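You operate a simulated robot arm through the tools that you are given. There is no shell and no other tool. Be economical: measure what you need, move in short steps, check, and stop when the job is done.

You are at the controls of a simulated two-armed robot. One attempt, no reset.

JOB
Eject the casting from the black mould and lay it in the yellow frame.
Fine: mould on the green block before the switch goes on; both yellow keys, one stroke; ejector switch off at the end. Where these are worked on the way, their far stop is far enough and under half their travel is too little: ejector switch.
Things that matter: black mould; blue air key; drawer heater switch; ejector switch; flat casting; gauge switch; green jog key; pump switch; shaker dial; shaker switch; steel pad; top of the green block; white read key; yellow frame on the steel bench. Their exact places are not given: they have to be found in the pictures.

It is judged by the outcome, as a careful person would: the job done as asked, and still so three seconds after it is handed in. It fails if anything else is knocked over, pushed out of place, dropped, spilled or broken.

ROBOT AND FRAMES
Two 7-joint arms with two-finger parallel grippers on one trunk, on a base that drives. Base frame: it is fixed to the floor where the robot stands at the start and does not move with it; the origin is under the middle of the robot, x ahead of it, y to its left, z up; the surface under the hand at the start is at about z = 0.82. Readings come in m, degrees, newtons and seconds.
The left shoulder is at the start at [0.07, 0.133, 1.151], the right one opposite. With the tool pointing down near the work surface each hand reaches from about 0.1 to 0.64 m from the robot's upright axis, wherever it stands, measured 20 degrees to its own side. Places, roughly: blue air key [0.3, -0.8, 0.8]; drawer heater switch [0.3, -0.8, 0.8]; ejector switch [0.3, -0.3, 0.8]; gauge switch [1, -0.8, 0.8]; green jog key [1, -0.6, 0.8]; pump switch [0.3, -0.6, 0.8]; shaker dial [1, -0.5, 0.8]; shaker switch [1, -0.7, 0.8]; steel pad [0.5, -0.3, 0.9]; top of the green block [0.5, -0.3, 0.9]; white read key [1, -0.9, 0.8]; yellow frame on the steel bench [0.5, 0.1, 0.8]; yellow key by the pump switch [0.3, -0.5, 0.8]; yellow key by the yellow frame [0.3, 0, 0.8]. Payload 1.57 kg a hand.
Tool frame (each hand has its own): the origin (TCP) lies between the finger pads and is the grasp point; the fingertips stand 0.03 m ahead of it; z points along the fingers, y is the line along which they close. The gripper opens to 0.08 m. The fingers are 0.017 m wide and 0.012 m thick; the gripper's body (0.04 by 0.082 m) begins 0.08 m behind the TCP.
Orientation is that of the tool frame in the base frame, as a unit quaternion [x, y, z, w]. With the fingers straight down and closing along the base's y, the tool's x points along the base's -x, its y along +y and its z along -z.

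CONTROLS
- The arms move only by the tool step_arm. It takes "left_rows", "right_rows" or both (then of equal length, played together; a hand with none holds still); each is a list of rows, each a list of 3 entries, a list of its own where there are three numbers: the shift along the tool's x, y, z in m, then the turn, a rotation vector about the tool's x, y, z in degrees, then the gripper command, from -1 (shut) to 1 (fully open), values between in proportion. In form: [[[tx, ty, tz], [ax, ay, az], gripper], ...]. A call has 1 to 12 rows; each row is the pose to reach, as a shift and turn from the pose commanded when the call began, along the tool's axes at that moment. Rows are played at 5 a second. More than 0.05 m and 8.6 degrees between two rows, or a gripper value outside its range, and nothing of the call is played. A pose out of reach is approached as far as the arm can. The call stops where the force on the tool passes 40 N (or 10 N more than at its start, if that is more) or the arm is blocked; 0.2 s more then pass. The fingers move at their own pace (about 0.153 m/s each) and stop on an object; they squeeze with about 27 N. The grip force told is the motor's: it shows also when the fingers shut on nothing. Time passes only in rows, and 0.2 s behind the last, so rows that repeat a pose let the fingers close. The reply holds the time, the measured pose of the TCP, the force on the tool along the base axes, the opening and the grip force, in the units named above and with some noise, with the torque about the TCP (base axes, N m) and any sound that the robot's microphone picked up.
- Cameras (640 x 400 px; columns grow to the right, rows downward): "scene" is now at [0.133, -0.0171, 1.3757]; the picture's right is [-0.18, -0.98, 0.00], its down [-0.69, 0.13, -0.72] and it looks along [0.70, -0.13, -0.70] (base axes); focal length 239 px, centre (320, 200). "left" rides on the left gripper at [0.072, 0.007, -0.122] in its tool frame; the picture's right is [-0.09, 1.00, 0.00], its down [-0.84, -0.08, -0.54] and it looks along [-0.54, -0.05, 0.84] (tool axes); focal length 238 px, centre (320, 200). "right" rides on the right gripper at [0.072, -0.007, -0.122] in its tool frame; the picture's right is [0.09, 1.00, 0.00], its down [-0.84, 0.08, -0.54] and it looks along [-0.54, 0.05, 0.84] (tool axes); focal length 238 px, centre (320, 200).
- snapshot(camera): a new picture of that camera. No time passes.
- raise_lower(by): slides the trunk up (or, below 0, down) by that many m; the arms and the scene camera ride with it, the base frame stays. It gives what a move gives, with no picture.
- drive_base(legs): drives the robot by 1 to 6 legs, each [ahead, left, turn to the left] in m, m and degrees, along the robot's own axes; the way and the turn of a leg run together, so that a leg with both is an arc; at most 1.5 m and 180 degrees a leg. The arms and the cameras ride along, it lands a little off, and it stops where it bumps. It gives what a move gives.
- turn_head(pan, tilt): turns the head with the scene camera to pan (to the left, within 86 degrees either way) and tilt (down, from -29 to 69), counted from straight ahead of the robot. It gives what a move gives.
- locate(camera, pixels): for up to 12 pixels [column, row] of the newest picture of that camera ("zoom" is the newest enlarged one), the place [x, y, z] in the base frame of the surface seen there, good to about 0.002 m, but the place of the scene camera against the robot may be out by one fixed shift of up to 0.012 m in any direction. No time passes.
- zoom(camera, box): a new picture of the part [left, top, right, bottom] of that camera's present view, enlarged. No time passes.
- sign_off(): hands the job in; it is judged then, once.

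Work in short steps. Measure before you move; look again where a grasp or a placing could have gone wrong, and mend it. You have 80 turns and 62 pictures in all, those below and enlarged ones among them. Open the grippers and draw the arms clear of the work before you hand the job in, unless the task says otherwise; then end with one line.

The tools are called by a JSON object that holds its "name" and its "arguments". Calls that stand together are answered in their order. step_arm: Moves the arms, as the interface text tells. Its arguments: {"type":"object","properties":{"left_rows":{"type":"array","items":{"type":"array"}},"right_rows":{"type":"array","items":{"type":"array"}}},"required":[]} The other tools are called the same way: raise_lower (by) slides the trunk up or down; drive_base (legs) drives the base; turn_head (pan, tilt) turns the head that bears the scene camera; snapshot (camera) takes a picture; locate (camera, pixels) gives the place of the surface under pixels of a picture; zoom (camera, box) takes an enlarged picture of a part of a camera's view; sign_off () hands the job in.

At the start:

```text
time_s: 0.0
left_eef_pos: [0.542, 0.0884, 1.1387]
left_tool_rot: [-0.001, 1.0, 0.0, 0.0]
left_contact_force: [-0.9, 0.5, 1.3]
left_ft_torque: [0.04, -0.02, 0.01]
left_grip_width: 0.0801
left_finger_force: 0.1
right_eef_pos: [0.4049, -0.3408, 1.1195]
right_tool_rot: [0.0, 1.0, 0.001, 0.0]
right_contact_force: [-0.3, -0.1, -1.2]
right_ft_torque: [0.03, -0.02, -0.03]
right_grip_width: 0.0799
right_finger_force: 0.0
trunk travel left (down, up): [-0.725, 0.215]
robot x, y, heading: [0.0023, 0.0001, -0.2]
head pan, tilt: [-10.5, 44.2]
```

scene: 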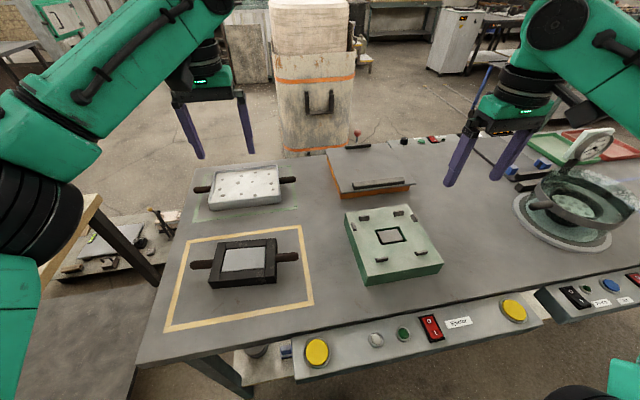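
right: 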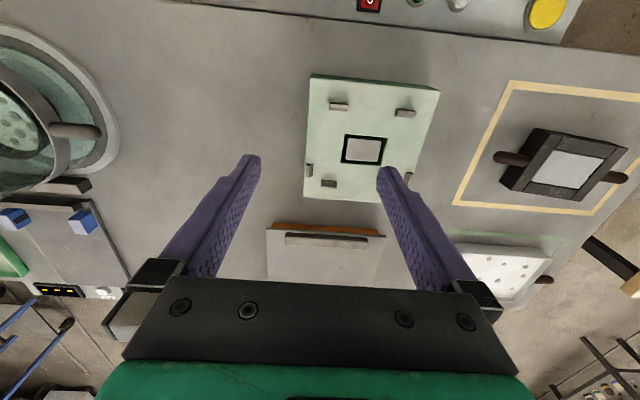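
left: 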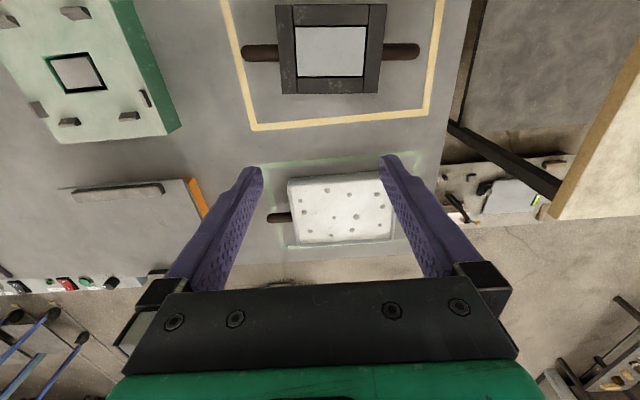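

The mould with two handles sits in the yellow frame near (243,260); the green block with pad is near (390,237). I'll zoom in on both and on the front panel.

{"name": "zoom", "arguments": {"camera": "scene", "box": [150, 140, 470, 340]}}

{"name": "zoom", "arguments": {"camera": "scene", "box": [280, 260, 640, 400]}}

{"name": "locate", "arguments": {"camera": "scene", "pixels": [[243, 260], [200, 265], [290, 257], [225, 330], [390, 236], [317, 352], [513, 310], [432, 328], [363, 220], [398, 214], [382, 259], [421, 251]]}}

```text
2.00 times, centred on (310, 240) of scene
```

zoom: 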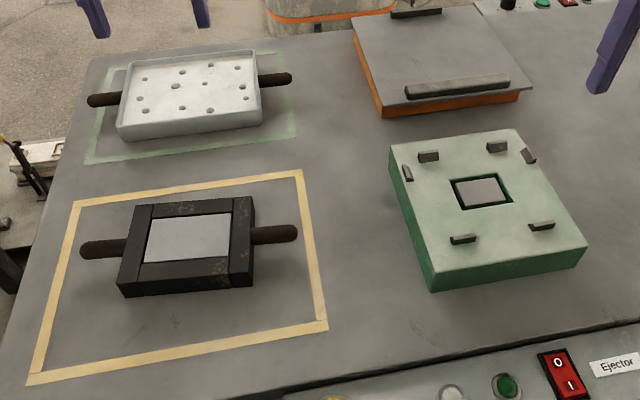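

```text
1.78 times, centred on (460, 330) of scene
```

zoom: 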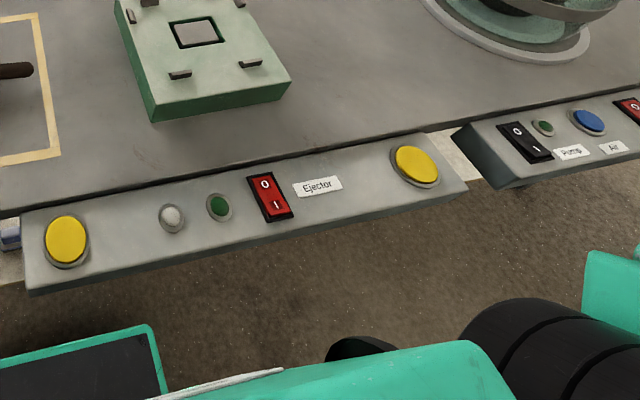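

```text
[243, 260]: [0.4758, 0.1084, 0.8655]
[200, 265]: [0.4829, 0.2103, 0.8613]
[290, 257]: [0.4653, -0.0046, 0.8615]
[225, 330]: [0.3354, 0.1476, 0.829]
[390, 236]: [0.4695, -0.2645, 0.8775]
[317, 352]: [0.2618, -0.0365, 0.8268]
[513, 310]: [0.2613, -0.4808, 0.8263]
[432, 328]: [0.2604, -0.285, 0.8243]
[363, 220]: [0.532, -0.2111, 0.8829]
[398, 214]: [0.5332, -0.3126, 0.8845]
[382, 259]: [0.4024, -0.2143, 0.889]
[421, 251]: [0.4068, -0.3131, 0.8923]
```

Now I'll get the same features from the hand cameras, which have no fixed offset, to calibrate the scene camera and measure the mould.

{"name": "locate", "arguments": {"camera": "left", "pixels": [[330, 50], [247, 53], [262, 52], [402, 50], [417, 50], [281, 8], [384, 8], [283, 92], [377, 92], [240, 90], [77, 72], [400, 118]]}}

{"name": "locate", "arguments": {"camera": "right", "pixels": [[363, 150], [338, 105], [404, 112], [329, 183], [309, 170], [409, 178], [545, 12], [370, 3], [312, 78], [437, 92], [510, 158], [500, 240]]}}

{"name": "zoom", "arguments": {"camera": "left", "box": [220, 0, 440, 138]}}

{"name": "zoom", "arguments": {"camera": "right", "box": [280, 60, 460, 210]}}

```text
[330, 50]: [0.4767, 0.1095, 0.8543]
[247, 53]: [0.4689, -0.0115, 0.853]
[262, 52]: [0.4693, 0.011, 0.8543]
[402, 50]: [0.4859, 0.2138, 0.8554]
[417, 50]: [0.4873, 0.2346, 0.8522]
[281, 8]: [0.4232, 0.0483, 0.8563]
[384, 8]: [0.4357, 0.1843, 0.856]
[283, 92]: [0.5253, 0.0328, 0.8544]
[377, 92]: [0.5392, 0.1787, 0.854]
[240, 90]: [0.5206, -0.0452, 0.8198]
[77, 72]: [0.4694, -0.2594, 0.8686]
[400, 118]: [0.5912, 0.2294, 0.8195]
```

```text
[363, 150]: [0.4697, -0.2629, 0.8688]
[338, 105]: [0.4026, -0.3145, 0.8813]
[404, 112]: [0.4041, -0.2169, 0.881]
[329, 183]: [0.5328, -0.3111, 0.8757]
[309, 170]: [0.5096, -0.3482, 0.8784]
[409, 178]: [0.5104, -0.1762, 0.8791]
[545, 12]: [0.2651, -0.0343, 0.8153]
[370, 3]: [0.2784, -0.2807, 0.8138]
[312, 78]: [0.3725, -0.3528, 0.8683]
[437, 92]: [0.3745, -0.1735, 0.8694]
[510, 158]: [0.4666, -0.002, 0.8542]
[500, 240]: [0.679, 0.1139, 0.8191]
```

```text
2.90 times, centred on (330, 69) of left
```

zoom: 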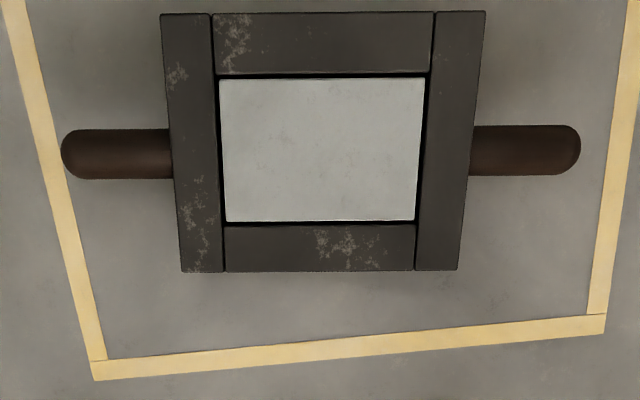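

```text
2.67 times, centred on (370, 135) of right
```

zoom: 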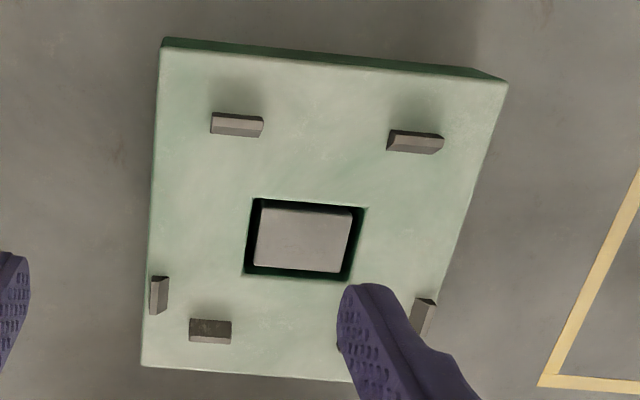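

The left/right hand cameras put the table at z≈0.819, block top 0.8685, pegs ~0.88, mould centre ≈(0.480,0.111) turned about -5°. I'll measure peg inner faces and the pad from the last zoom (block).

{"name": "locate", "arguments": {"camera": "zoom", "pixels": [[237, 131], [414, 149], [210, 323], [164, 290], [416, 312], [260, 208], [350, 214], [257, 264], [343, 269], [165, 52], [500, 88], [200, 200]]}}

{"name": "zoom", "arguments": {"camera": "left", "box": [220, 0, 440, 138]}}

```text
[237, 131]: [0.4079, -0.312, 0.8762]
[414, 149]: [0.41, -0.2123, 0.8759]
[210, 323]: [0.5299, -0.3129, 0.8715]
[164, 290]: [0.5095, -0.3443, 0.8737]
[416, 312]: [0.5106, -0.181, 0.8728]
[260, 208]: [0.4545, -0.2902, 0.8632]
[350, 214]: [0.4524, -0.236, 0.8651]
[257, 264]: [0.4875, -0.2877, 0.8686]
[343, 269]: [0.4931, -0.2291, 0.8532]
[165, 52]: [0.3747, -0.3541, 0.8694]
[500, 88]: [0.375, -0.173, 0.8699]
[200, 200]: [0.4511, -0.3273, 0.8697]
```

```text
2.90 times, centred on (330, 69) of left
```

zoom: 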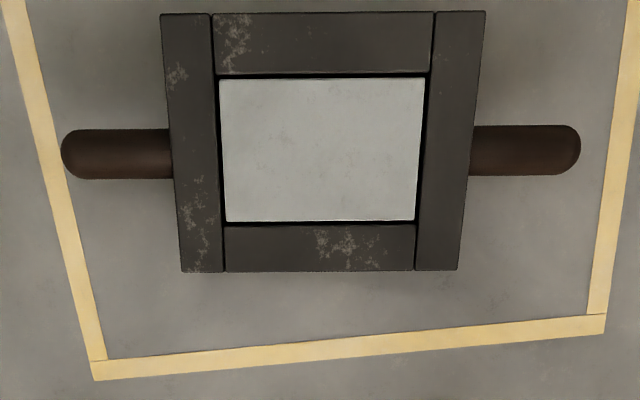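

Pegs' inner faces: x 0.410–0.529, y -0.344–-0.181, so the target centre is (0.469,-0.2625). Now the mould's corners, handles and casting in the zoom.

{"name": "locate", "arguments": {"camera": "zoom", "pixels": [[166, 18], [481, 16], [184, 268], [455, 266], [66, 155], [576, 151], [140, 154], [500, 151], [224, 84], [421, 83], [229, 218], [412, 217]]}}

{"name": "locate", "arguments": {"camera": "right", "pixels": [[531, 8], [560, 12], [548, 20], [548, 2]]}}

```text
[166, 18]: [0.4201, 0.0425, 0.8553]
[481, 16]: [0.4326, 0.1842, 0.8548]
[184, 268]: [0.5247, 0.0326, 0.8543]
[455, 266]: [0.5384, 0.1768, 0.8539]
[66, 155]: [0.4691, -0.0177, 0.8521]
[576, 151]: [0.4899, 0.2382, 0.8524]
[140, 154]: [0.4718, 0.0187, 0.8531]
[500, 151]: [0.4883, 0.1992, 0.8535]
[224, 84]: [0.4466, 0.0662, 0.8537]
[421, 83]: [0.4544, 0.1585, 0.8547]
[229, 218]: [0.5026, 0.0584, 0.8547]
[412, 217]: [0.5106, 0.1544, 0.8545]
```

```text
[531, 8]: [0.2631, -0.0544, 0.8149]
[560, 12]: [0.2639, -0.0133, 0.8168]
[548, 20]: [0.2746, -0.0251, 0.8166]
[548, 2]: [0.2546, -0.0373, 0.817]
```

Mould centre ≈(0.479,0.109), turned -5.2°, handles reaching ±0.13; grip points (0.489,0.214) and (0.470,0.004). Moving both hands above them, turned so the fingers close across the handles.

{"name": "step_arm", "arguments": {"left_rows": [[[0.0044, 0.0104, 0.0157], [0, 0, 7.93], 1], [[0.0088, 0.0209, 0.0315], [0, 0, 15.87], 1], [[0.0133, 0.0313, 0.0472], [0, 0, 23.8], 1], [[0.0177, 0.0417, 0.0629], [0, 0, 31.7], 1], [[0.0221, 0.0522, 0.0786], [0, 0, 39.7], 1], [[0.0265, 0.0626, 0.0944], [0, 0, 47.6], 1], [[0.0309, 0.073, 0.11], [0, 0, 55.5], 1], [[0.0353, 0.0835, 0.1258], [0, 0, 63.5], 1], [[0.0398, 0.0939, 0.1415], [0, 0, 71.4], 1], [[0.0442, 0.1043, 0.1572], [0, 0, 79.3], 1], [[0.0486, 0.1148, 0.173], [0, 0, 87.3], 1], [[0.053, 0.1252, 0.1887], [0, 0, 95.2], 1]], "right_rows": [[[-0.0054, 0.0288, 0.0141], [0, 0, -7.07], 1], [[-0.0108, 0.0575, 0.0283], [0, 0, -14.1], 1], [[-0.0163, 0.0863, 0.0424], [0, 0, -21.2], 1], [[-0.0217, 0.1151, 0.0565], [0, 0, -28.3], 1], [[-0.0271, 0.1438, 0.0706], [0, 0, -35.3], 1], [[-0.0325, 0.1726, 0.0848], [0, 0, -42.4], 1], [[-0.038, 0.2014, 0.0989], [0, 0, -49.5], 1], [[-0.0434, 0.2301, 0.113], [0, 0, -56.5], 1], [[-0.0488, 0.2589, 0.1271], [0, 0, -63.6], 1], [[-0.0542, 0.2877, 0.1413], [0, 0, -70.7], 1], [[-0.0597, 0.3164, 0.1554], [0, 0, -77.7], 1], [[-0.0651, 0.3452, 0.1695], [0, 0, -84.8], 1]]}}

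{"name": "snapshot", "arguments": {"camera": "left"}}

{"name": "snapshot", "arguments": {"camera": "right"}}

```text
time_s: 2.6
left_eef_pos: [0.4902, 0.216, 0.9501]
left_tool_rot: [0.739, 0.673, 0.0, 0.001]
left_contact_force: [0.1, -0.1, 0.3]
left_ft_torque: [-0.02, 0.05, 0.0]
left_grip_width: 0.0802
left_finger_force: 0.1
right_eef_pos: [0.4727, 0.0078, 0.9479]
right_tool_rot: [-0.675, 0.738, -0.001, -0.001]
right_contact_force: [0.7, -0.4, -0.4]
right_ft_torque: [0.02, 0.03, 0.0]
right_grip_width: 0.0801
right_finger_force: 0.1
trunk travel left (down, up): [-0.725, 0.215]
robot x, y, heading: [0.0025, -0.0016, 0.2]
head pan, tilt: [-10.5, 44.2]
```

```text
53 pictures are left
```

left: 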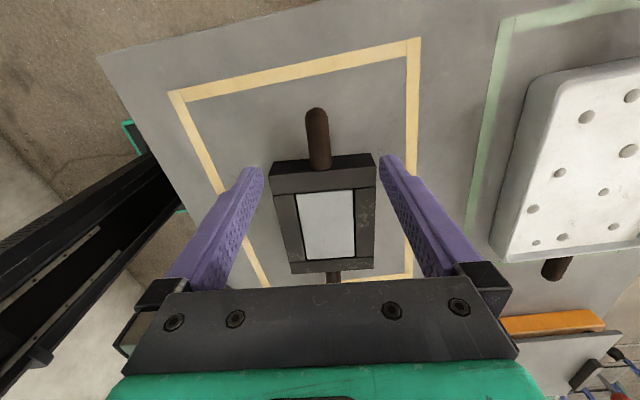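

```text
52 pictures are left
```

right: 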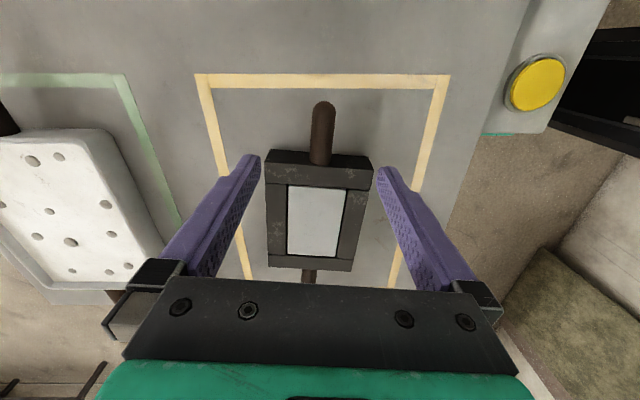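

Both handles are centred between the fingers. Measuring them from here before descending.

{"name": "locate", "arguments": {"camera": "left", "pixels": [[316, 115], [318, 140], [319, 160], [334, 279]]}}

{"name": "locate", "arguments": {"camera": "right", "pixels": [[323, 108], [322, 132], [321, 155], [309, 275]]}}

```text
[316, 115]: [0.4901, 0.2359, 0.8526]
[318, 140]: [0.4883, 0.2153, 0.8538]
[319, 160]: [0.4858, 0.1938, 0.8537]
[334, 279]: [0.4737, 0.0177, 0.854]
```

```text
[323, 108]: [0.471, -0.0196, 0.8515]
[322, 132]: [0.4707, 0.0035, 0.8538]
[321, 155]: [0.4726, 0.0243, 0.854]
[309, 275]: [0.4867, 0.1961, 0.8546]
```

Descend both hands to z≈0.854 with small centring corrections.

{"name": "step_arm", "arguments": {"left_rows": [[[-0.002, -0.002, 0.03], [0, 0, 0], 1], [[-0.002, -0.002, 0.06], [0, 0, 0], 1], [[-0.002, -0.002, 0.085], [0, 0, 0], 1], [[-0.002, -0.002, 0.096], [0, 0, 0], 1], [[-0.002, -0.002, 0.096], [0, 0, 0], 1]], "right_rows": [[[0.003, 0.002, 0.03], [0, 0, 0], 1], [[0.003, 0.002, 0.06], [0, 0, 0], 1], [[0.003, 0.002, 0.085], [0, 0, 0], 1], [[0.003, 0.002, 0.094], [0, 0, 0], 1], [[0.003, 0.002, 0.094], [0, 0, 0], 1]]}}

```text
time_s: 3.8
left_eef_pos: [0.4875, 0.2098, 0.8548]
left_tool_rot: [0.739, 0.674, 0.001, 0.0]
left_contact_force: [0.3, 0.6, 0.6]
left_ft_torque: [0.0, 0.0, -0.03]
left_grip_width: 0.0799
left_finger_force: 0.0
right_eef_pos: [0.4678, 0.0019, 0.8561]
right_tool_rot: [-0.675, 0.738, 0.001, 0.0]
right_contact_force: [0.0, 1.1, 0.0]
right_ft_torque: [0.0, -0.01, 0.04]
right_grip_width: 0.0801
right_finger_force: 0.1
trunk travel left (down, up): [-0.725, 0.215]
robot x, y, heading: [-0.0021, 0.0018, 0.3]
head pan, tilt: [-10.5, 44.2]
```

Positions are good (readings are noisy by a few mm). Close both grippers.

{"name": "step_arm", "arguments": {"left_rows": [[[0, 0, 0], [0, 0, 0], -1], [[0, 0, 0], [0, 0, 0], -1], [[0, 0, 0], [0, 0, 0], -1], [[0, 0, 0], [0, 0, 0], -1]], "right_rows": [[[0, 0, 0], [0, 0, 0], -1], [[0, 0, 0], [0, 0, 0], -1], [[0, 0, 0], [0, 0, 0], -1], [[0, 0, 0], [0, 0, 0], -1]]}}

{"name": "snapshot", "arguments": {"camera": "left"}}

```text
time_s: 4.8
left_eef_pos: [0.4865, 0.2118, 0.8549]
left_tool_rot: [0.738, 0.675, -0.001, -0.001]
left_contact_force: [-0.5, -0.6, -0.1]
left_ft_torque: [-0.05, 0.04, 0.09]
left_grip_width: 0.0215
left_finger_force: 26.9
right_eef_pos: [0.4688, 0.0012, 0.8563]
right_tool_rot: [-0.675, 0.738, 0.0, 0.0]
right_contact_force: [0.5, 0.2, 0.3]
right_ft_torque: [-0.04, -0.02, 0.04]
right_grip_width: 0.0218
right_finger_force: 26.7
trunk travel left (down, up): [-0.725, 0.215]
robot x, y, heading: [0.0006, -0.001, -0.0]
head pan, tilt: [-10.5, 44.2]
```

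```text
51 pictures are left
```

left: 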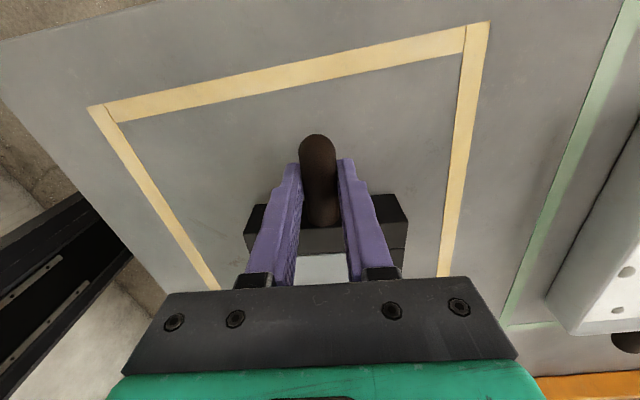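

Both handles gripped (21.5 mm). Before lifting, check clearance to the gauge pot on the right using the first scene picture.

{"name": "locate", "arguments": {"camera": "scene", "pixels": [[515, 205], [532, 205], [590, 150], [600, 135], [505, 170], [395, 185]]}}

{"name": "step_arm", "arguments": {"left_rows": [[[0, 0, -0.01], [0, 0, 0], -1], [[0, 0, -0.025], [0, 0, 0], -1], [[0, 0, -0.04], [0, 0, 0], -1], [[0, 0, -0.06], [0, 0, 0], -1], [[0, 0, -0.08], [0, 0, 0], -1], [[0, 0, -0.09], [0, 0, 0], -1], [[0, 0, -0.09], [0, 0, 0], -1]], "right_rows": [[[0, 0, -0.01], [0, 0, 0], -1], [[0, 0, -0.025], [0, 0, 0], -1], [[0, 0, -0.04], [0, 0, 0], -1], [[0, 0, -0.06], [0, 0, 0], -1], [[0, 0, -0.08], [0, 0, 0], -1], [[0, 0, -0.09], [0, 0, 0], -1], [[0, 0, -0.09], [0, 0, 0], -1]]}}

{"name": "snapshot", "arguments": {"camera": "scene"}}

```text
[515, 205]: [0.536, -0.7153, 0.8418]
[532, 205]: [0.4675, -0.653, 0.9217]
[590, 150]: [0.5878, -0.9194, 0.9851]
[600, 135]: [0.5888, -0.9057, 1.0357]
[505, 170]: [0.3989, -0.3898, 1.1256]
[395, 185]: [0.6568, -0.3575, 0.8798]
```

```text
time_s: 6.4
left_eef_pos: [0.4879, 0.2115, 0.9434]
left_tool_rot: [0.738, 0.675, 0.0, -0.001]
left_contact_force: [4.1, 2.7, -5.6]
left_ft_torque: [-0.16, -0.11, 0.38]
left_grip_width: 0.0216
left_finger_force: 26.8
right_eef_pos: [0.4698, 0.0021, 0.9441]
right_tool_rot: [-0.674, 0.739, 0.0, -0.002]
right_contact_force: [-4.6, -2.2, -5.0]
right_ft_torque: [0.18, 0.03, 0.43]
right_grip_width: 0.0214
right_finger_force: 26.7
trunk travel left (down, up): [-0.725, 0.215]
robot x, y, heading: [0.0004, 0.0016, 0.0]
head pan, tilt: [-10.5, 44.2]
```

```text
50 pictures are left
```

scene: 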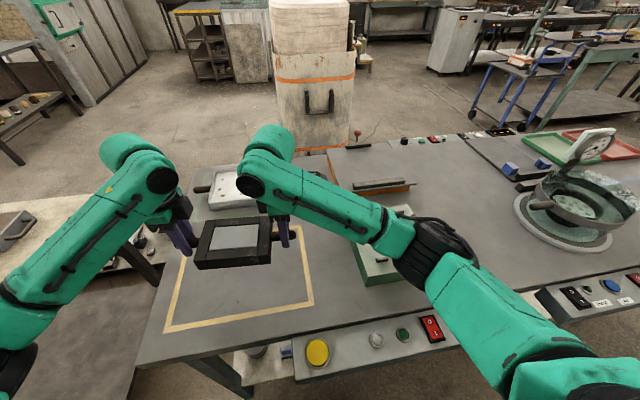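

Mould lifted level (about 5 N per hand). Carry it over the block while turning it +5.2°.

{"name": "step_arm", "arguments": {"left_rows": [[[-0.0309, 0.0012, 0], [0, 0, -0.43], -1], [[-0.0619, 0.0024, 0], [0, 0, -0.87], -1], [[-0.0928, 0.0036, 0], [0, 0, -1.3], -1], [[-0.1238, 0.0047, 0], [0, 0, -1.73], -1], [[-0.1547, 0.0059, 0], [0, 0, -2.17], -1], [[-0.1857, 0.0071, 0], [0, 0, -2.6], -1], [[-0.2166, 0.0083, 0], [0, 0, -3.03], -1], [[-0.2475, 0.0095, 0], [0, 0, -3.47], -1], [[-0.2785, 0.0107, 0], [0, 0, -3.9], -1], [[-0.3094, 0.0118, 0], [0, 0, -4.33], -1], [[-0.3404, 0.013, 0], [0, 0, -4.77], -1], [[-0.3713, 0.0142, 0], [0, 0, -5.2], -1]], "right_rows": [[[0.0309, -0.0028, 0], [0, 0, -0.43], -1], [[0.0618, -0.0055, 0], [0, 0, -0.87], -1], [[0.0926, -0.0083, 0], [0, 0, -1.3], -1], [[0.1235, -0.0111, 0], [0, 0, -1.73], -1], [[0.1544, -0.0138, 0], [0, 0, -2.17], -1], [[0.1853, -0.0166, 0], [0, 0, -2.6], -1], [[0.2161, -0.0194, 0], [0, 0, -3.03], -1], [[0.247, -0.0221, 0], [0, 0, -3.47], -1], [[0.2779, -0.0249, 0], [0, 0, -3.9], -1], [[0.3088, -0.0277, 0], [0, 0, -4.33], -1], [[0.3396, -0.0304, 0], [0, 0, -4.77], -1], [[0.3705, -0.0332, 0], [0, 0, -5.2], -1]]}}

{"name": "snapshot", "arguments": {"camera": "right"}}

{"name": "snapshot", "arguments": {"camera": "scene"}}

```text
time_s: 9.0
left_eef_pos: [0.4683, -0.1617, 0.9433]
left_tool_rot: [0.706, 0.708, 0.002, -0.003]
left_contact_force: [-0.6, 11.3, -10.5]
left_ft_torque: [0.76, -0.01, -0.04]
left_grip_width: 0.0217
left_finger_force: 27.3
right_eef_pos: [0.4699, -0.3734, 0.9429]
right_tool_rot: [0.707, -0.707, -0.001, -0.002]
right_contact_force: [-0.2, -12.0, -1.8]
right_ft_torque: [0.07, -0.02, -0.03]
right_grip_width: 0.0216
right_finger_force: 26.7
trunk travel left (down, up): [-0.725, 0.215]
robot x, y, heading: [0.0012, -0.0038, 0.2]
head pan, tilt: [-10.5, 44.2]
```

```text
49 pictures are left
```

right: 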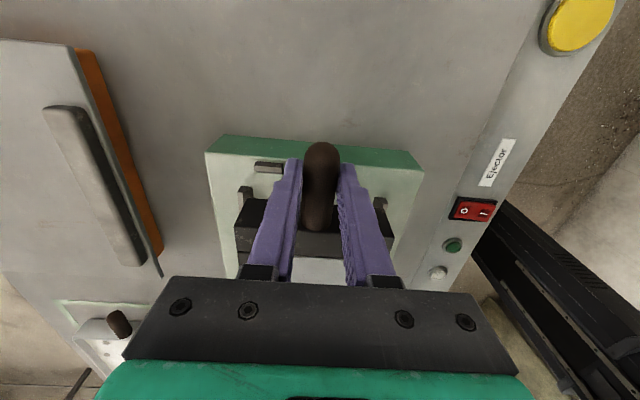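

```text
48 pictures are left
```

scene: 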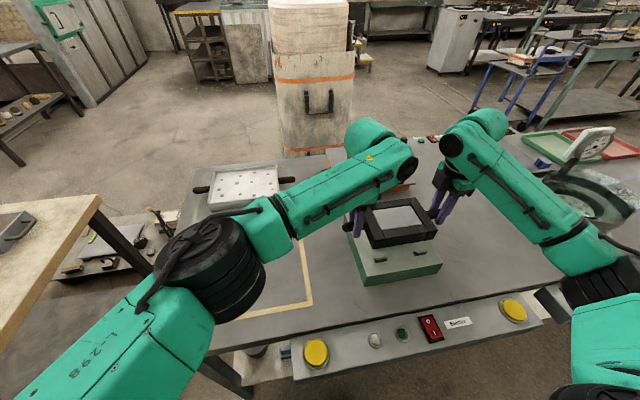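

The mould is above the block. Zoom on it to compare its location with the target.

{"name": "zoom", "arguments": {"camera": "scene", "box": [330, 170, 470, 290]}}

```text
3.33 times, centred on (400, 230) of scene
```

zoom: 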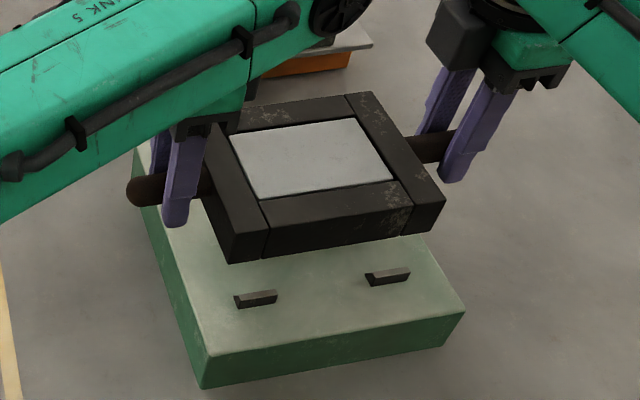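

{"name": "locate", "arguments": {"camera": "zoom", "pixels": [[230, 233], [440, 202], [368, 95], [232, 138], [354, 121], [390, 177], [268, 197], [255, 297], [388, 274], [207, 352], [461, 308]]}}

```text
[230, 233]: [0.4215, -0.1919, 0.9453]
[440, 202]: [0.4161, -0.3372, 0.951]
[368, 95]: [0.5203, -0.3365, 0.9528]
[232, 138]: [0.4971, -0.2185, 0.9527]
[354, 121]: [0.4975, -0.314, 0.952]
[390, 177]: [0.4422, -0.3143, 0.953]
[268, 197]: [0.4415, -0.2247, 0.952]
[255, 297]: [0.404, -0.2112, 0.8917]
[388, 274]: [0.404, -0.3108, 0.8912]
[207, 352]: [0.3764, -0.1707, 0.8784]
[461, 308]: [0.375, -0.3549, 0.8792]
```

The mould is at x OK, about 4 mm too far in -y. Correct and lower to just above the pegs first.

{"name": "step_arm", "arguments": {"left_rows": [[[0.0045, 0, 0], [0, 0, 0], -1], [[0.0045, 0, 0.01], [0, 0, 0], -1], [[0.0045, 0, 0.02], [0, 0, 0], -1], [[0.0045, 0, 0.02], [0, 0, 0], -1]], "right_rows": [[[-0.0035, 0, 0], [0, 0, 0], -1], [[-0.0035, 0, 0.01], [0, 0, 0], -1], [[-0.0035, 0, 0.02], [0, 0, 0], -1], [[-0.0035, 0, 0.02], [0, 0, 0], -1]]}}

{"name": "zoom", "arguments": {"camera": "scene", "box": [330, 170, 470, 290]}}

{"name": "snapshot", "arguments": {"camera": "right"}}

{"name": "snapshot", "arguments": {"camera": "left"}}

```text
time_s: 10.0
left_eef_pos: [0.4682, -0.1566, 0.9218]
left_tool_rot: [0.708, 0.706, -0.001, 0.0]
left_contact_force: [1.2, -4.3, -8.7]
left_ft_torque: [0.49, -0.01, 0.14]
left_grip_width: 0.0216
left_finger_force: 26.5
right_eef_pos: [0.4694, -0.3655, 0.9234]
right_tool_rot: [0.708, -0.707, -0.001, -0.001]
right_contact_force: [-1.5, 4.7, -2.9]
right_ft_torque: [0.18, -0.08, 0.07]
right_grip_width: 0.0216
right_finger_force: 26.7
trunk travel left (down, up): [-0.725, 0.215]
robot x, y, heading: [0.0004, -0.0016, -0.2]
head pan, tilt: [-10.5, 44.2]
```

```text
3.33 times, centred on (400, 230) of scene
```

zoom: 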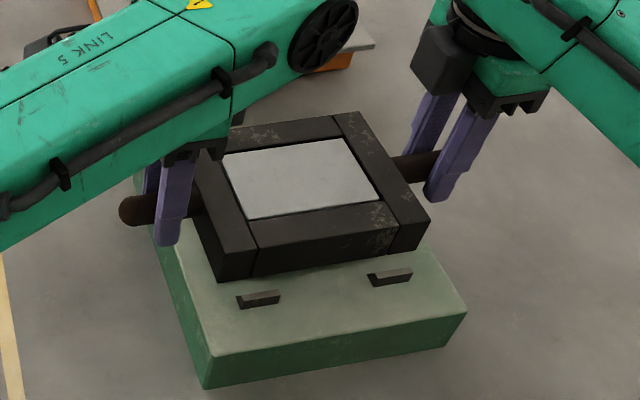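

```text
45 pictures are left
```

right: 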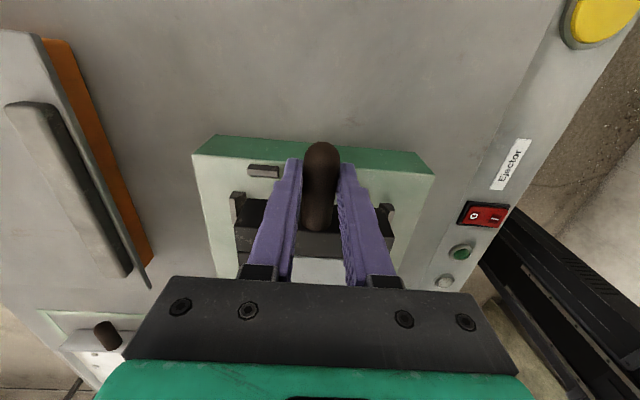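

```text
44 pictures are left
```

left: 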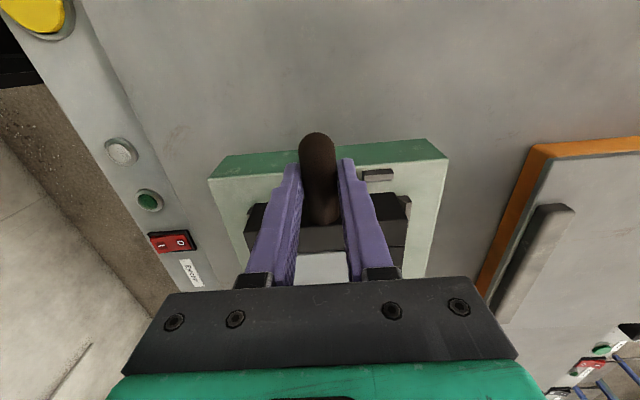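

{"name": "locate", "arguments": {"camera": "zoom", "pixels": [[226, 156], [343, 141], [377, 193], [252, 215], [218, 250], [428, 220], [358, 116], [257, 299], [388, 275], [211, 351], [463, 308]]}}

```text
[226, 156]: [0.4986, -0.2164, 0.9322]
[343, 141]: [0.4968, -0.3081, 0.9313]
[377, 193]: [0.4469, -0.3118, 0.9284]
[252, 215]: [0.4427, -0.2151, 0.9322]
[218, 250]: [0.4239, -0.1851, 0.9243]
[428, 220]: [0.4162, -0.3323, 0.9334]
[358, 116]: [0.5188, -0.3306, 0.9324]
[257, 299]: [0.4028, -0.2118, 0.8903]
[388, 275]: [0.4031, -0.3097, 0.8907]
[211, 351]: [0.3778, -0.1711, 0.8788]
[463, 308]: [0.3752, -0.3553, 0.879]
```

Centred to ~2 mm, within the peg clearance. Lower onto the block.

{"name": "step_arm", "arguments": {"left_rows": [[[0, -0.0012, 0.006], [0, 0, 0], -1], [[0, -0.0012, 0.012], [0, 0, 0], -1], [[0, -0.0012, 0.016], [0, 0, 0], -1], [[0, -0.0012, 0.0185], [0, 0, 0], -1], [[0, -0.0012, 0.0205], [0, 0, 0], -1]], "right_rows": [[[0, 0.0012, 0.006], [0, 0, 0], -1], [[0, 0.0012, 0.012], [0, 0, 0], -1], [[0, 0.0012, 0.016], [0, 0, 0], -1], [[0, 0.0012, 0.0185], [0, 0, 0], -1], [[0, 0.0012, 0.0205], [0, 0, 0], -1]]}}

{"name": "zoom", "arguments": {"camera": "scene", "box": [330, 170, 470, 290]}}

```text
time_s: 11.2
left_eef_pos: [0.4666, -0.1564, 0.9062]
left_tool_rot: [0.707, 0.707, 0.0, 0.002]
left_contact_force: [9.0, -13.2, 13.0]
left_ft_torque: [0.0, -0.08, 0.02]
left_grip_width: 0.0218
left_finger_force: 26.8
right_eef_pos: [0.4676, -0.3667, 0.907]
right_tool_rot: [-0.707, 0.707, -0.001, 0.002]
right_contact_force: [1.8, 8.1, 3.3]
right_ft_torque: [-0.28, 0.06, 0.09]
right_grip_width: 0.0218
right_finger_force: 27.4
trunk travel left (down, up): [-0.725, 0.215]
robot x, y, heading: [-0.0007, -0.0001, -0.0]
head pan, tilt: [-10.5, 44.2]
```

```text
3.33 times, centred on (400, 230) of scene
```

zoom: 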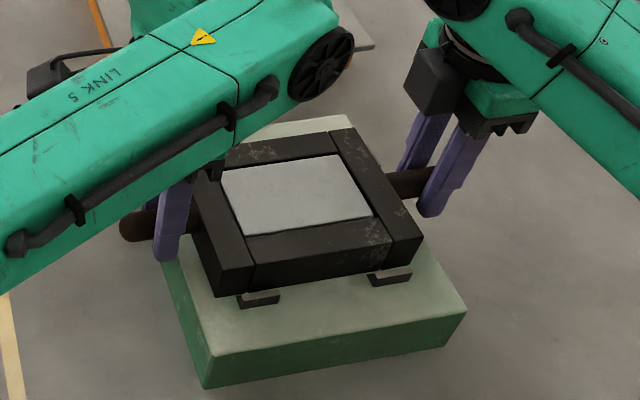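

{"name": "locate", "arguments": {"camera": "zoom", "pixels": [[226, 171], [338, 156], [369, 209], [248, 232], [215, 268], [418, 238], [349, 133], [250, 300], [380, 279], [211, 351], [463, 308], [240, 262]]}}

{"name": "snapshot", "arguments": {"camera": "left"}}

{"name": "snapshot", "arguments": {"camera": "right"}}

```text
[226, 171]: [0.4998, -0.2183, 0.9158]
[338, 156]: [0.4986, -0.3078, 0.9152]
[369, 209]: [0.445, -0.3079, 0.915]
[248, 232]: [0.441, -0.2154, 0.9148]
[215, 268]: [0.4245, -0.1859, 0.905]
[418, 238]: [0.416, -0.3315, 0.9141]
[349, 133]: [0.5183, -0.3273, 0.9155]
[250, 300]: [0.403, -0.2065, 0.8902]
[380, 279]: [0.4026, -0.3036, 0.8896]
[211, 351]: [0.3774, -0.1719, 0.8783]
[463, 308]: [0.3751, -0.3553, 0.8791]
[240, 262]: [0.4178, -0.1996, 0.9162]
```

```text
42 pictures are left
```

left: 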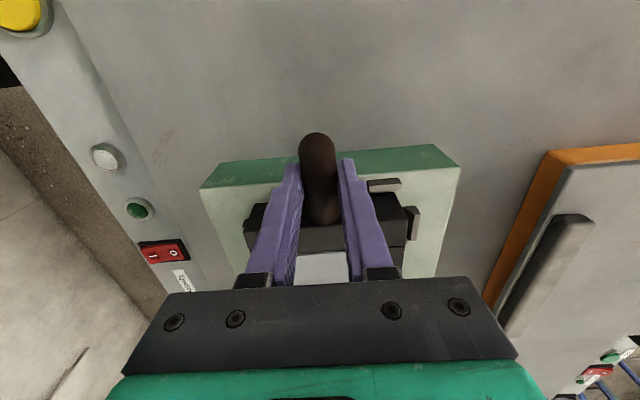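

```text
41 pictures are left
```

right: 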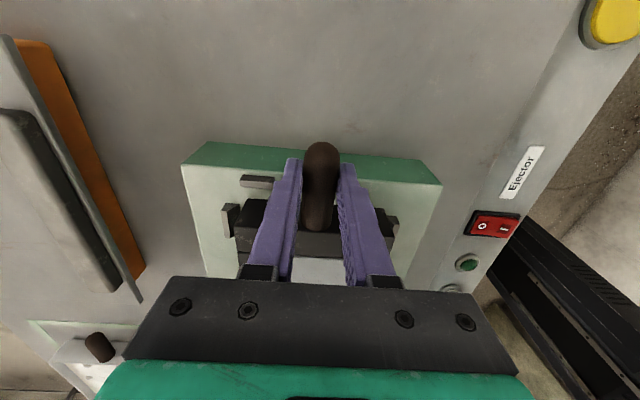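

The mould top reads 0.9155 = block 0.8785 + 0.0365, so it is seated between the pegs. Open and raise the hands.

{"name": "step_arm", "arguments": {"left_rows": [[[0, 0, 0], [0, 0, 0], 0.3], [[0, 0, 0], [0, 0, 0], 0.3], [[0, 0, -0.02], [0, 0, 0], 0.3], [[0, 0, -0.06], [0, 0, 0], 0.3], [[0, 0, -0.1], [0, 0, 0], 0.3]], "right_rows": [[[0, 0, 0], [0, 0, 0], 0.3], [[0, 0, 0], [0, 0, 0], 0.3], [[0, 0, -0.02], [0, 0, 0], 0.3], [[0, 0, -0.06], [0, 0, 0], 0.3], [[0, 0, -0.1], [0, 0, 0], 0.3]]}}

{"name": "snapshot", "arguments": {"camera": "right"}}

{"name": "snapshot", "arguments": {"camera": "left"}}

```text
time_s: 12.4
left_eef_pos: [0.4632, -0.1548, 1.0033]
left_tool_rot: [0.707, 0.707, 0.0, 0.0]
left_contact_force: [0.3, 0.1, -0.3]
left_ft_torque: [-0.02, -0.02, 0.0]
left_grip_width: 0.0521
left_finger_force: 0.0
right_eef_pos: [0.4663, -0.366, 1.0063]
right_tool_rot: [-0.707, 0.707, -0.001, 0.001]
right_contact_force: [0.7, -0.8, 0.5]
right_ft_torque: [-0.03, 0.01, 0.0]
right_grip_width: 0.052
right_finger_force: 0.0
trunk travel left (down, up): [-0.725, 0.215]
robot x, y, heading: [-0.0021, 0.0027, 0.2]
head pan, tilt: [-10.5, 44.2]
```

```text
40 pictures are left
```

right: 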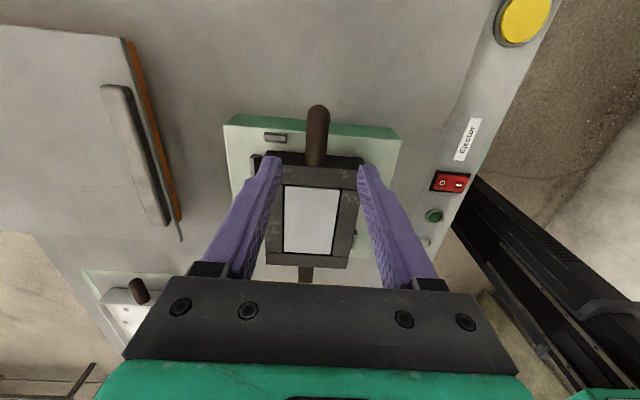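

```text
39 pictures are left
```

left: 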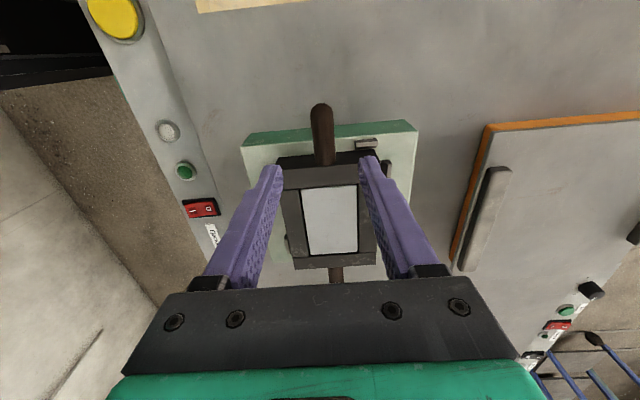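

Mould is seated. Now zoom on the ejector switch and measure keys.

{"name": "zoom", "arguments": {"camera": "right", "box": [400, 150, 500, 212]}}

{"name": "locate", "arguments": {"camera": "right", "pixels": [[523, 20], [505, 22], [541, 20], [523, 3], [500, 110], [433, 216], [450, 182], [437, 182], [462, 183], [420, 180]]}}

{"name": "locate", "arguments": {"camera": "left", "pixels": [[113, 18], [95, 18], [132, 18], [113, 35], [168, 131], [185, 171], [194, 209], [208, 208]]}}

```text
6.40 times, centred on (450, 181) of right
```

zoom: 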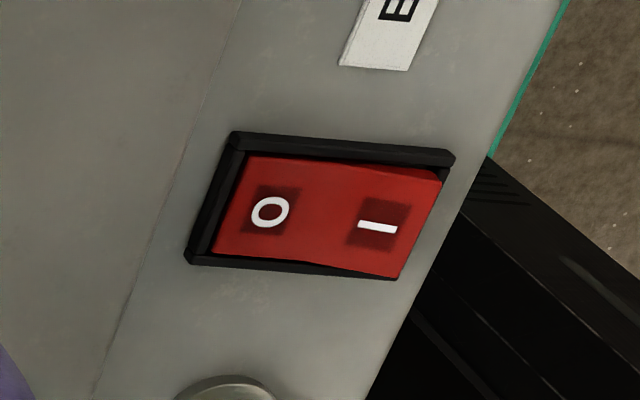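

```text
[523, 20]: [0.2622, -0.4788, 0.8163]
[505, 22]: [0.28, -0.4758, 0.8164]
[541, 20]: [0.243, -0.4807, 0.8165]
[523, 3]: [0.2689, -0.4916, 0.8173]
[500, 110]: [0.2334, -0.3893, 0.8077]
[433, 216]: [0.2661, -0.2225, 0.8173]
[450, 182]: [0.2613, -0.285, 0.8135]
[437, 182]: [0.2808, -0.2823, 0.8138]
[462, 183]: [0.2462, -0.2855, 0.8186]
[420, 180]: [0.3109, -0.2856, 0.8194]
```

```text
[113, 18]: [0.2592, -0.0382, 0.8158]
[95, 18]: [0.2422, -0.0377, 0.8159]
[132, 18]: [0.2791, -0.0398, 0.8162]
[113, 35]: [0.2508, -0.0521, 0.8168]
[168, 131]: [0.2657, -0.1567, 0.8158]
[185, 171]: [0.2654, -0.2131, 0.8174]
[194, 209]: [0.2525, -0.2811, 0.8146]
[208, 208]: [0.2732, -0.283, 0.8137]
```

The I side (towards the robot) stands up, so it's off. Measure the rocker's corners.

{"name": "locate", "arguments": {"camera": "zoom", "pixels": [[270, 212], [376, 226], [436, 182], [398, 272], [250, 162], [215, 248], [440, 160], [190, 258], [320, 340], [330, 210], [415, 225]]}}

```text
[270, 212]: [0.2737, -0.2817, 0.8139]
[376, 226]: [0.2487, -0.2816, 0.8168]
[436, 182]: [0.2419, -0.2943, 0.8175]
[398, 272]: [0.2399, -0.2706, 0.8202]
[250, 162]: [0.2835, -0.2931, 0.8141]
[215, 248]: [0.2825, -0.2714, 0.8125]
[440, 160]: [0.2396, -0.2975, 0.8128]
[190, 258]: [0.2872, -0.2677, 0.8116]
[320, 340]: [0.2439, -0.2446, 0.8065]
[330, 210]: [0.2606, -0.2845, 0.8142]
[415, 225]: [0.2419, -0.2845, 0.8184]
```

Switch I half centre ≈(0.250,-0.2825), surface 0.814–0.82; keys at (0.261,-0.0385) and (0.262,-0.480), top 0.816. Move the right hand above the switch's I half and the left hand above the left key, fingers closed.

{"name": "step_arm", "arguments": {"left_rows": [[[0.02, -0.034, 0], [0, 0, 0], -1], [[0.039, -0.068, 0], [0, 0, 0], -1], [[0.058, -0.102, 0], [0, 0, 0], -1], [[0.078, -0.137, 0], [0, 0, 0], -1], [[0.097, -0.171, 0.03], [0, 0, 0], -1], [[0.1165, -0.2055, 0.06], [0, 0, 0], -1], [[0.1165, -0.2055, 0.1035], [0, 0, 0], -1]], "right_rows": [[[-0.014, 0.036, 0], [0, 0, 0], -1], [[-0.028, 0.072, 0], [0, 0, 0], -1], [[-0.042, 0.108, 0], [0, 0, 0], -1], [[-0.056, 0.144, 0], [0, 0, 0], -1], [[-0.07, 0.18, 0.03], [0, 0, 0], -1], [[-0.0845, 0.216, 0.06], [0, 0, 0], -1], [[-0.0845, 0.216, 0.1055], [0, 0, 0], -1]]}}

{"name": "snapshot", "arguments": {"camera": "right"}}

{"name": "snapshot", "arguments": {"camera": "scene"}}

```text
time_s: 14.0
left_eef_pos: [0.2631, -0.0388, 0.9]
left_tool_rot: [0.707, 0.707, -0.002, -0.001]
left_contact_force: [0.1, -0.6, 0.1]
left_ft_torque: [0.0, 0.02, 0.02]
left_grip_width: 0.0
left_finger_force: 21.3
right_eef_pos: [0.3144, -0.3194, 0.8979]
right_tool_rot: [0.707, -0.707, -0.001, 0.001]
right_contact_force: [0.5, -0.5, -0.5]
right_ft_torque: [0.04, 0.04, 0.0]
right_grip_width: 0.0
right_finger_force: 21.4
right hand out of reach, approached as far as the arm can: row 5, 6, 7
trunk travel left (down, up): [-0.725, 0.215]
robot x, y, heading: [0.0024, -0.0024, 0.1]
head pan, tilt: [-10.5, 44.2]
```

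```text
37 pictures are left
```

right: 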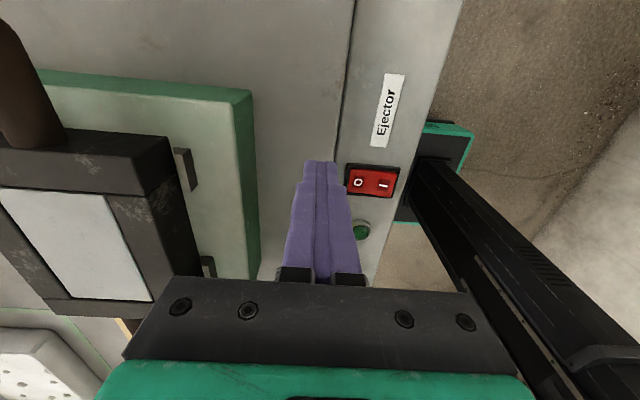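

```text
36 pictures are left
```

scene: 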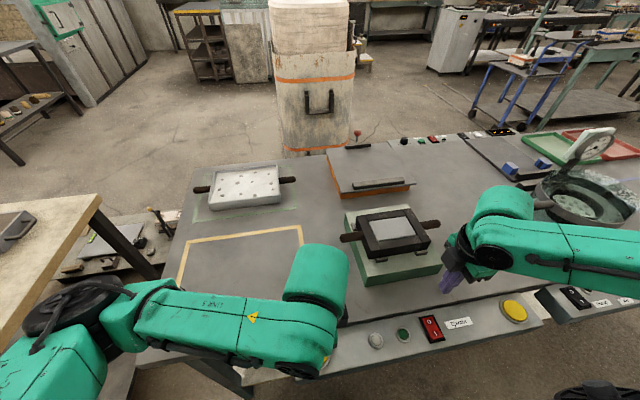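

The right hand can't get that close in this orientation; rise and turn it back so the tool's x points to the robot.

{"name": "step_arm", "arguments": {"right_rows": [[[0, 0, -0.03], [0, 0, 8.2], -1], [[0, 0, -0.06], [0, 0, 16.4], -1], [[0, 0, -0.06], [0, 0, 24.6], -1], [[0, 0, -0.06], [0, 0, 32.8], -1], [[0, 0, -0.06], [0, 0, 41], -1], [[0, 0, -0.06], [0, 0, 49.2], -1], [[0, 0, -0.06], [0, 0, 57.4], -1], [[0, 0, -0.06], [0, 0, 65.6], -1], [[0, 0, -0.06], [0, 0, 73.8], -1], [[0, 0, -0.06], [0, 0, 82], -1], [[0, 0, -0.06], [0, 0, 90], -1], [[0, 0, -0.06], [0, 0, 90], -1]]}}

{"name": "snapshot", "arguments": {"camera": "right"}}

```text
time_s: 16.6
left_eef_pos: [0.262, -0.0374, 0.9007]
left_tool_rot: [0.707, 0.707, 0.0, 0.0]
left_contact_force: [0.9, 0.1, -1.1]
left_ft_torque: [0.0, 0.05, -0.04]
left_grip_width: 0.0002
left_finger_force: 21.1
right_eef_pos: [0.3135, -0.3174, 0.9591]
right_tool_rot: [0.001, 1.0, 0.0, 0.0]
right_contact_force: [0.5, -0.7, -0.7]
right_ft_torque: [0.01, 0.02, 0.03]
right_grip_width: 0.0
right_finger_force: 21.4
trunk travel left (down, up): [-0.725, 0.215]
robot x, y, heading: [-0.0007, 0.0009, -0.1]
head pan, tilt: [-10.5, 44.2]
```

```text
35 pictures are left
```

right: 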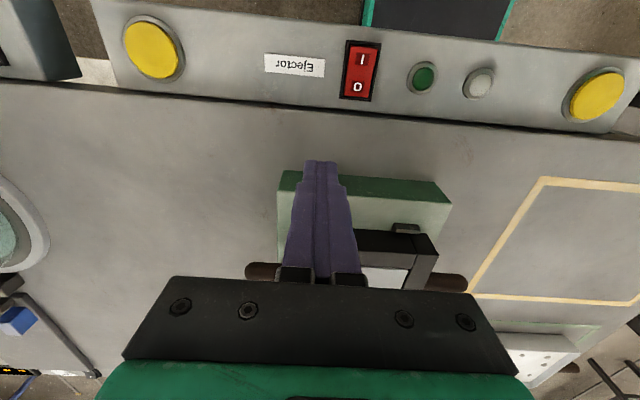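

Now move over the I half at (0.248,-0.2825), tips about 3 cm above.

{"name": "step_arm", "arguments": {"right_rows": [[[0.033, 0.018, 0], [0, 0, 0], -1], [[0.066, 0.036, 0.02], [0, 0, 0], -1], [[0.066, 0.036, 0.055], [0, 0, 0], -1], [[0.066, 0.036, 0.085], [0, 0, 0], -1], [[0.066, 0.036, 0.085], [0, 0, 0], -1]]}}

{"name": "snapshot", "arguments": {"camera": "right"}}

{"name": "zoom", "arguments": {"camera": "scene", "box": [370, 260, 530, 360]}}

```text
time_s: 17.8
left_eef_pos: [0.2646, -0.0353, 0.8994]
left_tool_rot: [0.707, 0.708, -0.003, -0.002]
left_contact_force: [0.8, -0.2, -0.1]
left_ft_torque: [0.05, 0.06, 0.01]
left_grip_width: 0.0
left_finger_force: 21.3
right_eef_pos: [0.3092, -0.3108, 0.8578]
right_tool_rot: [-0.001, 1.0, 0.0, -0.002]
right_contact_force: [0.5, 1.1, -0.1]
right_ft_torque: [-0.02, 0.0, 0.0]
right_grip_width: 0.0
right_finger_force: 21.5
right hand out of reach, approached as far as the arm can: row 1, 2, 3, 4, 5
trunk travel left (down, up): [-0.725, 0.215]
robot x, y, heading: [0.0027, 0.001, 0.4]
head pan, tilt: [-10.5, 44.2]
```

```text
34 pictures are left
```

right: 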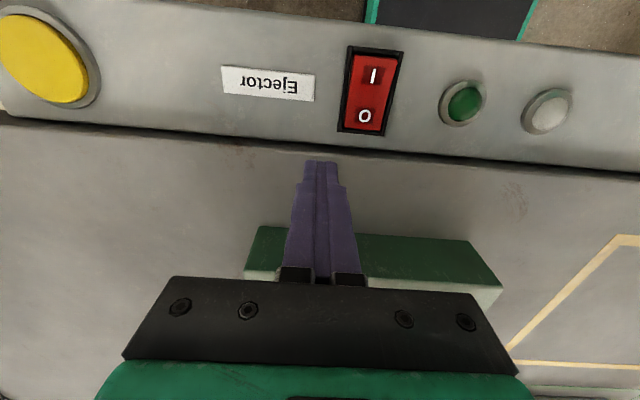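

```text
4.00 times, centred on (450, 310) of scene
```

zoom: 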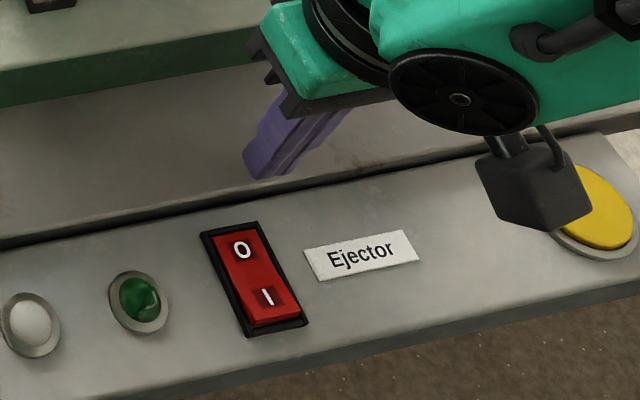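

The arm is too folded here (shoulder close and low). Raising the trunk 0.2 m unfolds it; hands just rise with it.

{"name": "raise_lower", "arguments": {"by": 0.2}}

```text
time_s: 20.0
left_eef_pos: [0.2626, -0.0369, 1.1012]
left_tool_rot: [0.707, 0.707, 0.0, 0.0]
left_contact_force: [-0.2, -0.7, -0.2]
left_ft_torque: [0.0, 0.01, 0.02]
left_grip_width: 0.0003
left_finger_force: 21.2
right_eef_pos: [0.3052, -0.3128, 1.0591]
right_tool_rot: [0.0, 1.0, 0.001, -0.001]
right_contact_force: [-0.1, 0.7, -1.3]
right_ft_torque: [-0.02, -0.04, 0.01]
right_grip_width: 0.0
right_finger_force: 20.8
trunk travel left (down, up): [-0.925, 0.015]
robot x, y, heading: [0.0007, 0.0006, -0.0]
head pan, tilt: [-10.5, 44.2]
```

Lower the right hand straight down and over to the I half.

{"name": "step_arm", "arguments": {"right_rows": [[[0.012, 0.006, 0.03], [0, 0, 0], -1], [[0.024, 0.012, 0.06], [0, 0, 0], -1], [[0.036, 0.018, 0.095], [0, 0, 0], -1], [[0.048, 0.024, 0.125], [0, 0, 0], -1], [[0.059, 0.03, 0.155], [0, 0, 0], -1], [[0.059, 0.03, 0.184], [0, 0, 0], -1], [[0.059, 0.03, 0.184], [0, 0, 0], -1]]}}

{"name": "snapshot", "arguments": {"camera": "right"}}

```text
time_s: 21.6
left_eef_pos: [0.2619, -0.0378, 1.0997]
left_tool_rot: [0.706, 0.708, -0.001, 0.0]
left_contact_force: [0.0, -0.5, -1.0]
left_ft_torque: [-0.03, -0.01, 0.0]
left_grip_width: 0.0001
left_finger_force: 21.2
right_eef_pos: [0.2389, -0.2853, 0.9064]
right_tool_rot: [-0.001, 1.0, 0.0, -0.001]
right_contact_force: [0.4, -0.1, 0.5]
right_ft_torque: [0.0, -0.04, 0.02]
right_grip_width: 0.0
right_finger_force: 21.4
right hand out of reach, approached as far as the arm can: row 5, 6, 7
trunk travel left (down, up): [-0.925, 0.015]
robot x, y, heading: [0.0033, 0.0025, -0.0]
head pan, tilt: [-10.5, 44.2]
```

```text
32 pictures are left
```

right: 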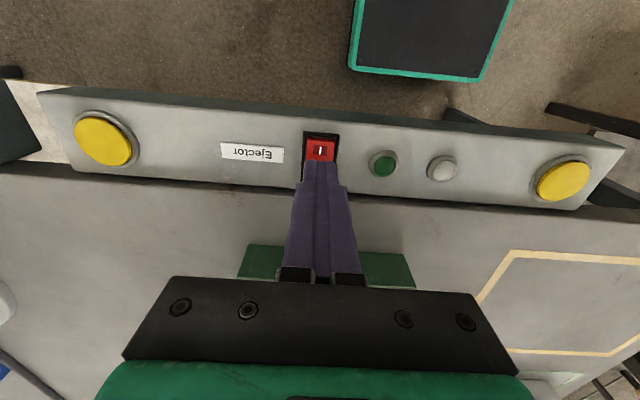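

Still slightly too folded (z 0.906). Drive the base back 0.10 m; both hands are clear of everything.

{"name": "drive_base", "arguments": {"legs": [[-0.1, 0, 0]]}}

```text
time_s: 22.7
left_eef_pos: [0.1662, -0.0369, 1.0989]
left_tool_rot: [0.706, 0.708, -0.001, -0.002]
left_contact_force: [0.3, 0.9, -0.5]
left_ft_torque: [-0.01, 0.03, -0.02]
left_grip_width: 0.0001
left_finger_force: 21.4
right_eef_pos: [0.1453, -0.2841, 0.9058]
right_tool_rot: [0.0, 1.0, 0.001, -0.002]
right_contact_force: [-0.5, 0.1, 0.1]
right_ft_torque: [-0.02, 0.01, 0.01]
right_grip_width: 0.0
right_finger_force: 21.5
trunk travel left (down, up): [-0.925, 0.015]
robot x, y, heading: [-0.097, -0.0033, -0.2]
head pan, tilt: [-10.5, 44.2]
```

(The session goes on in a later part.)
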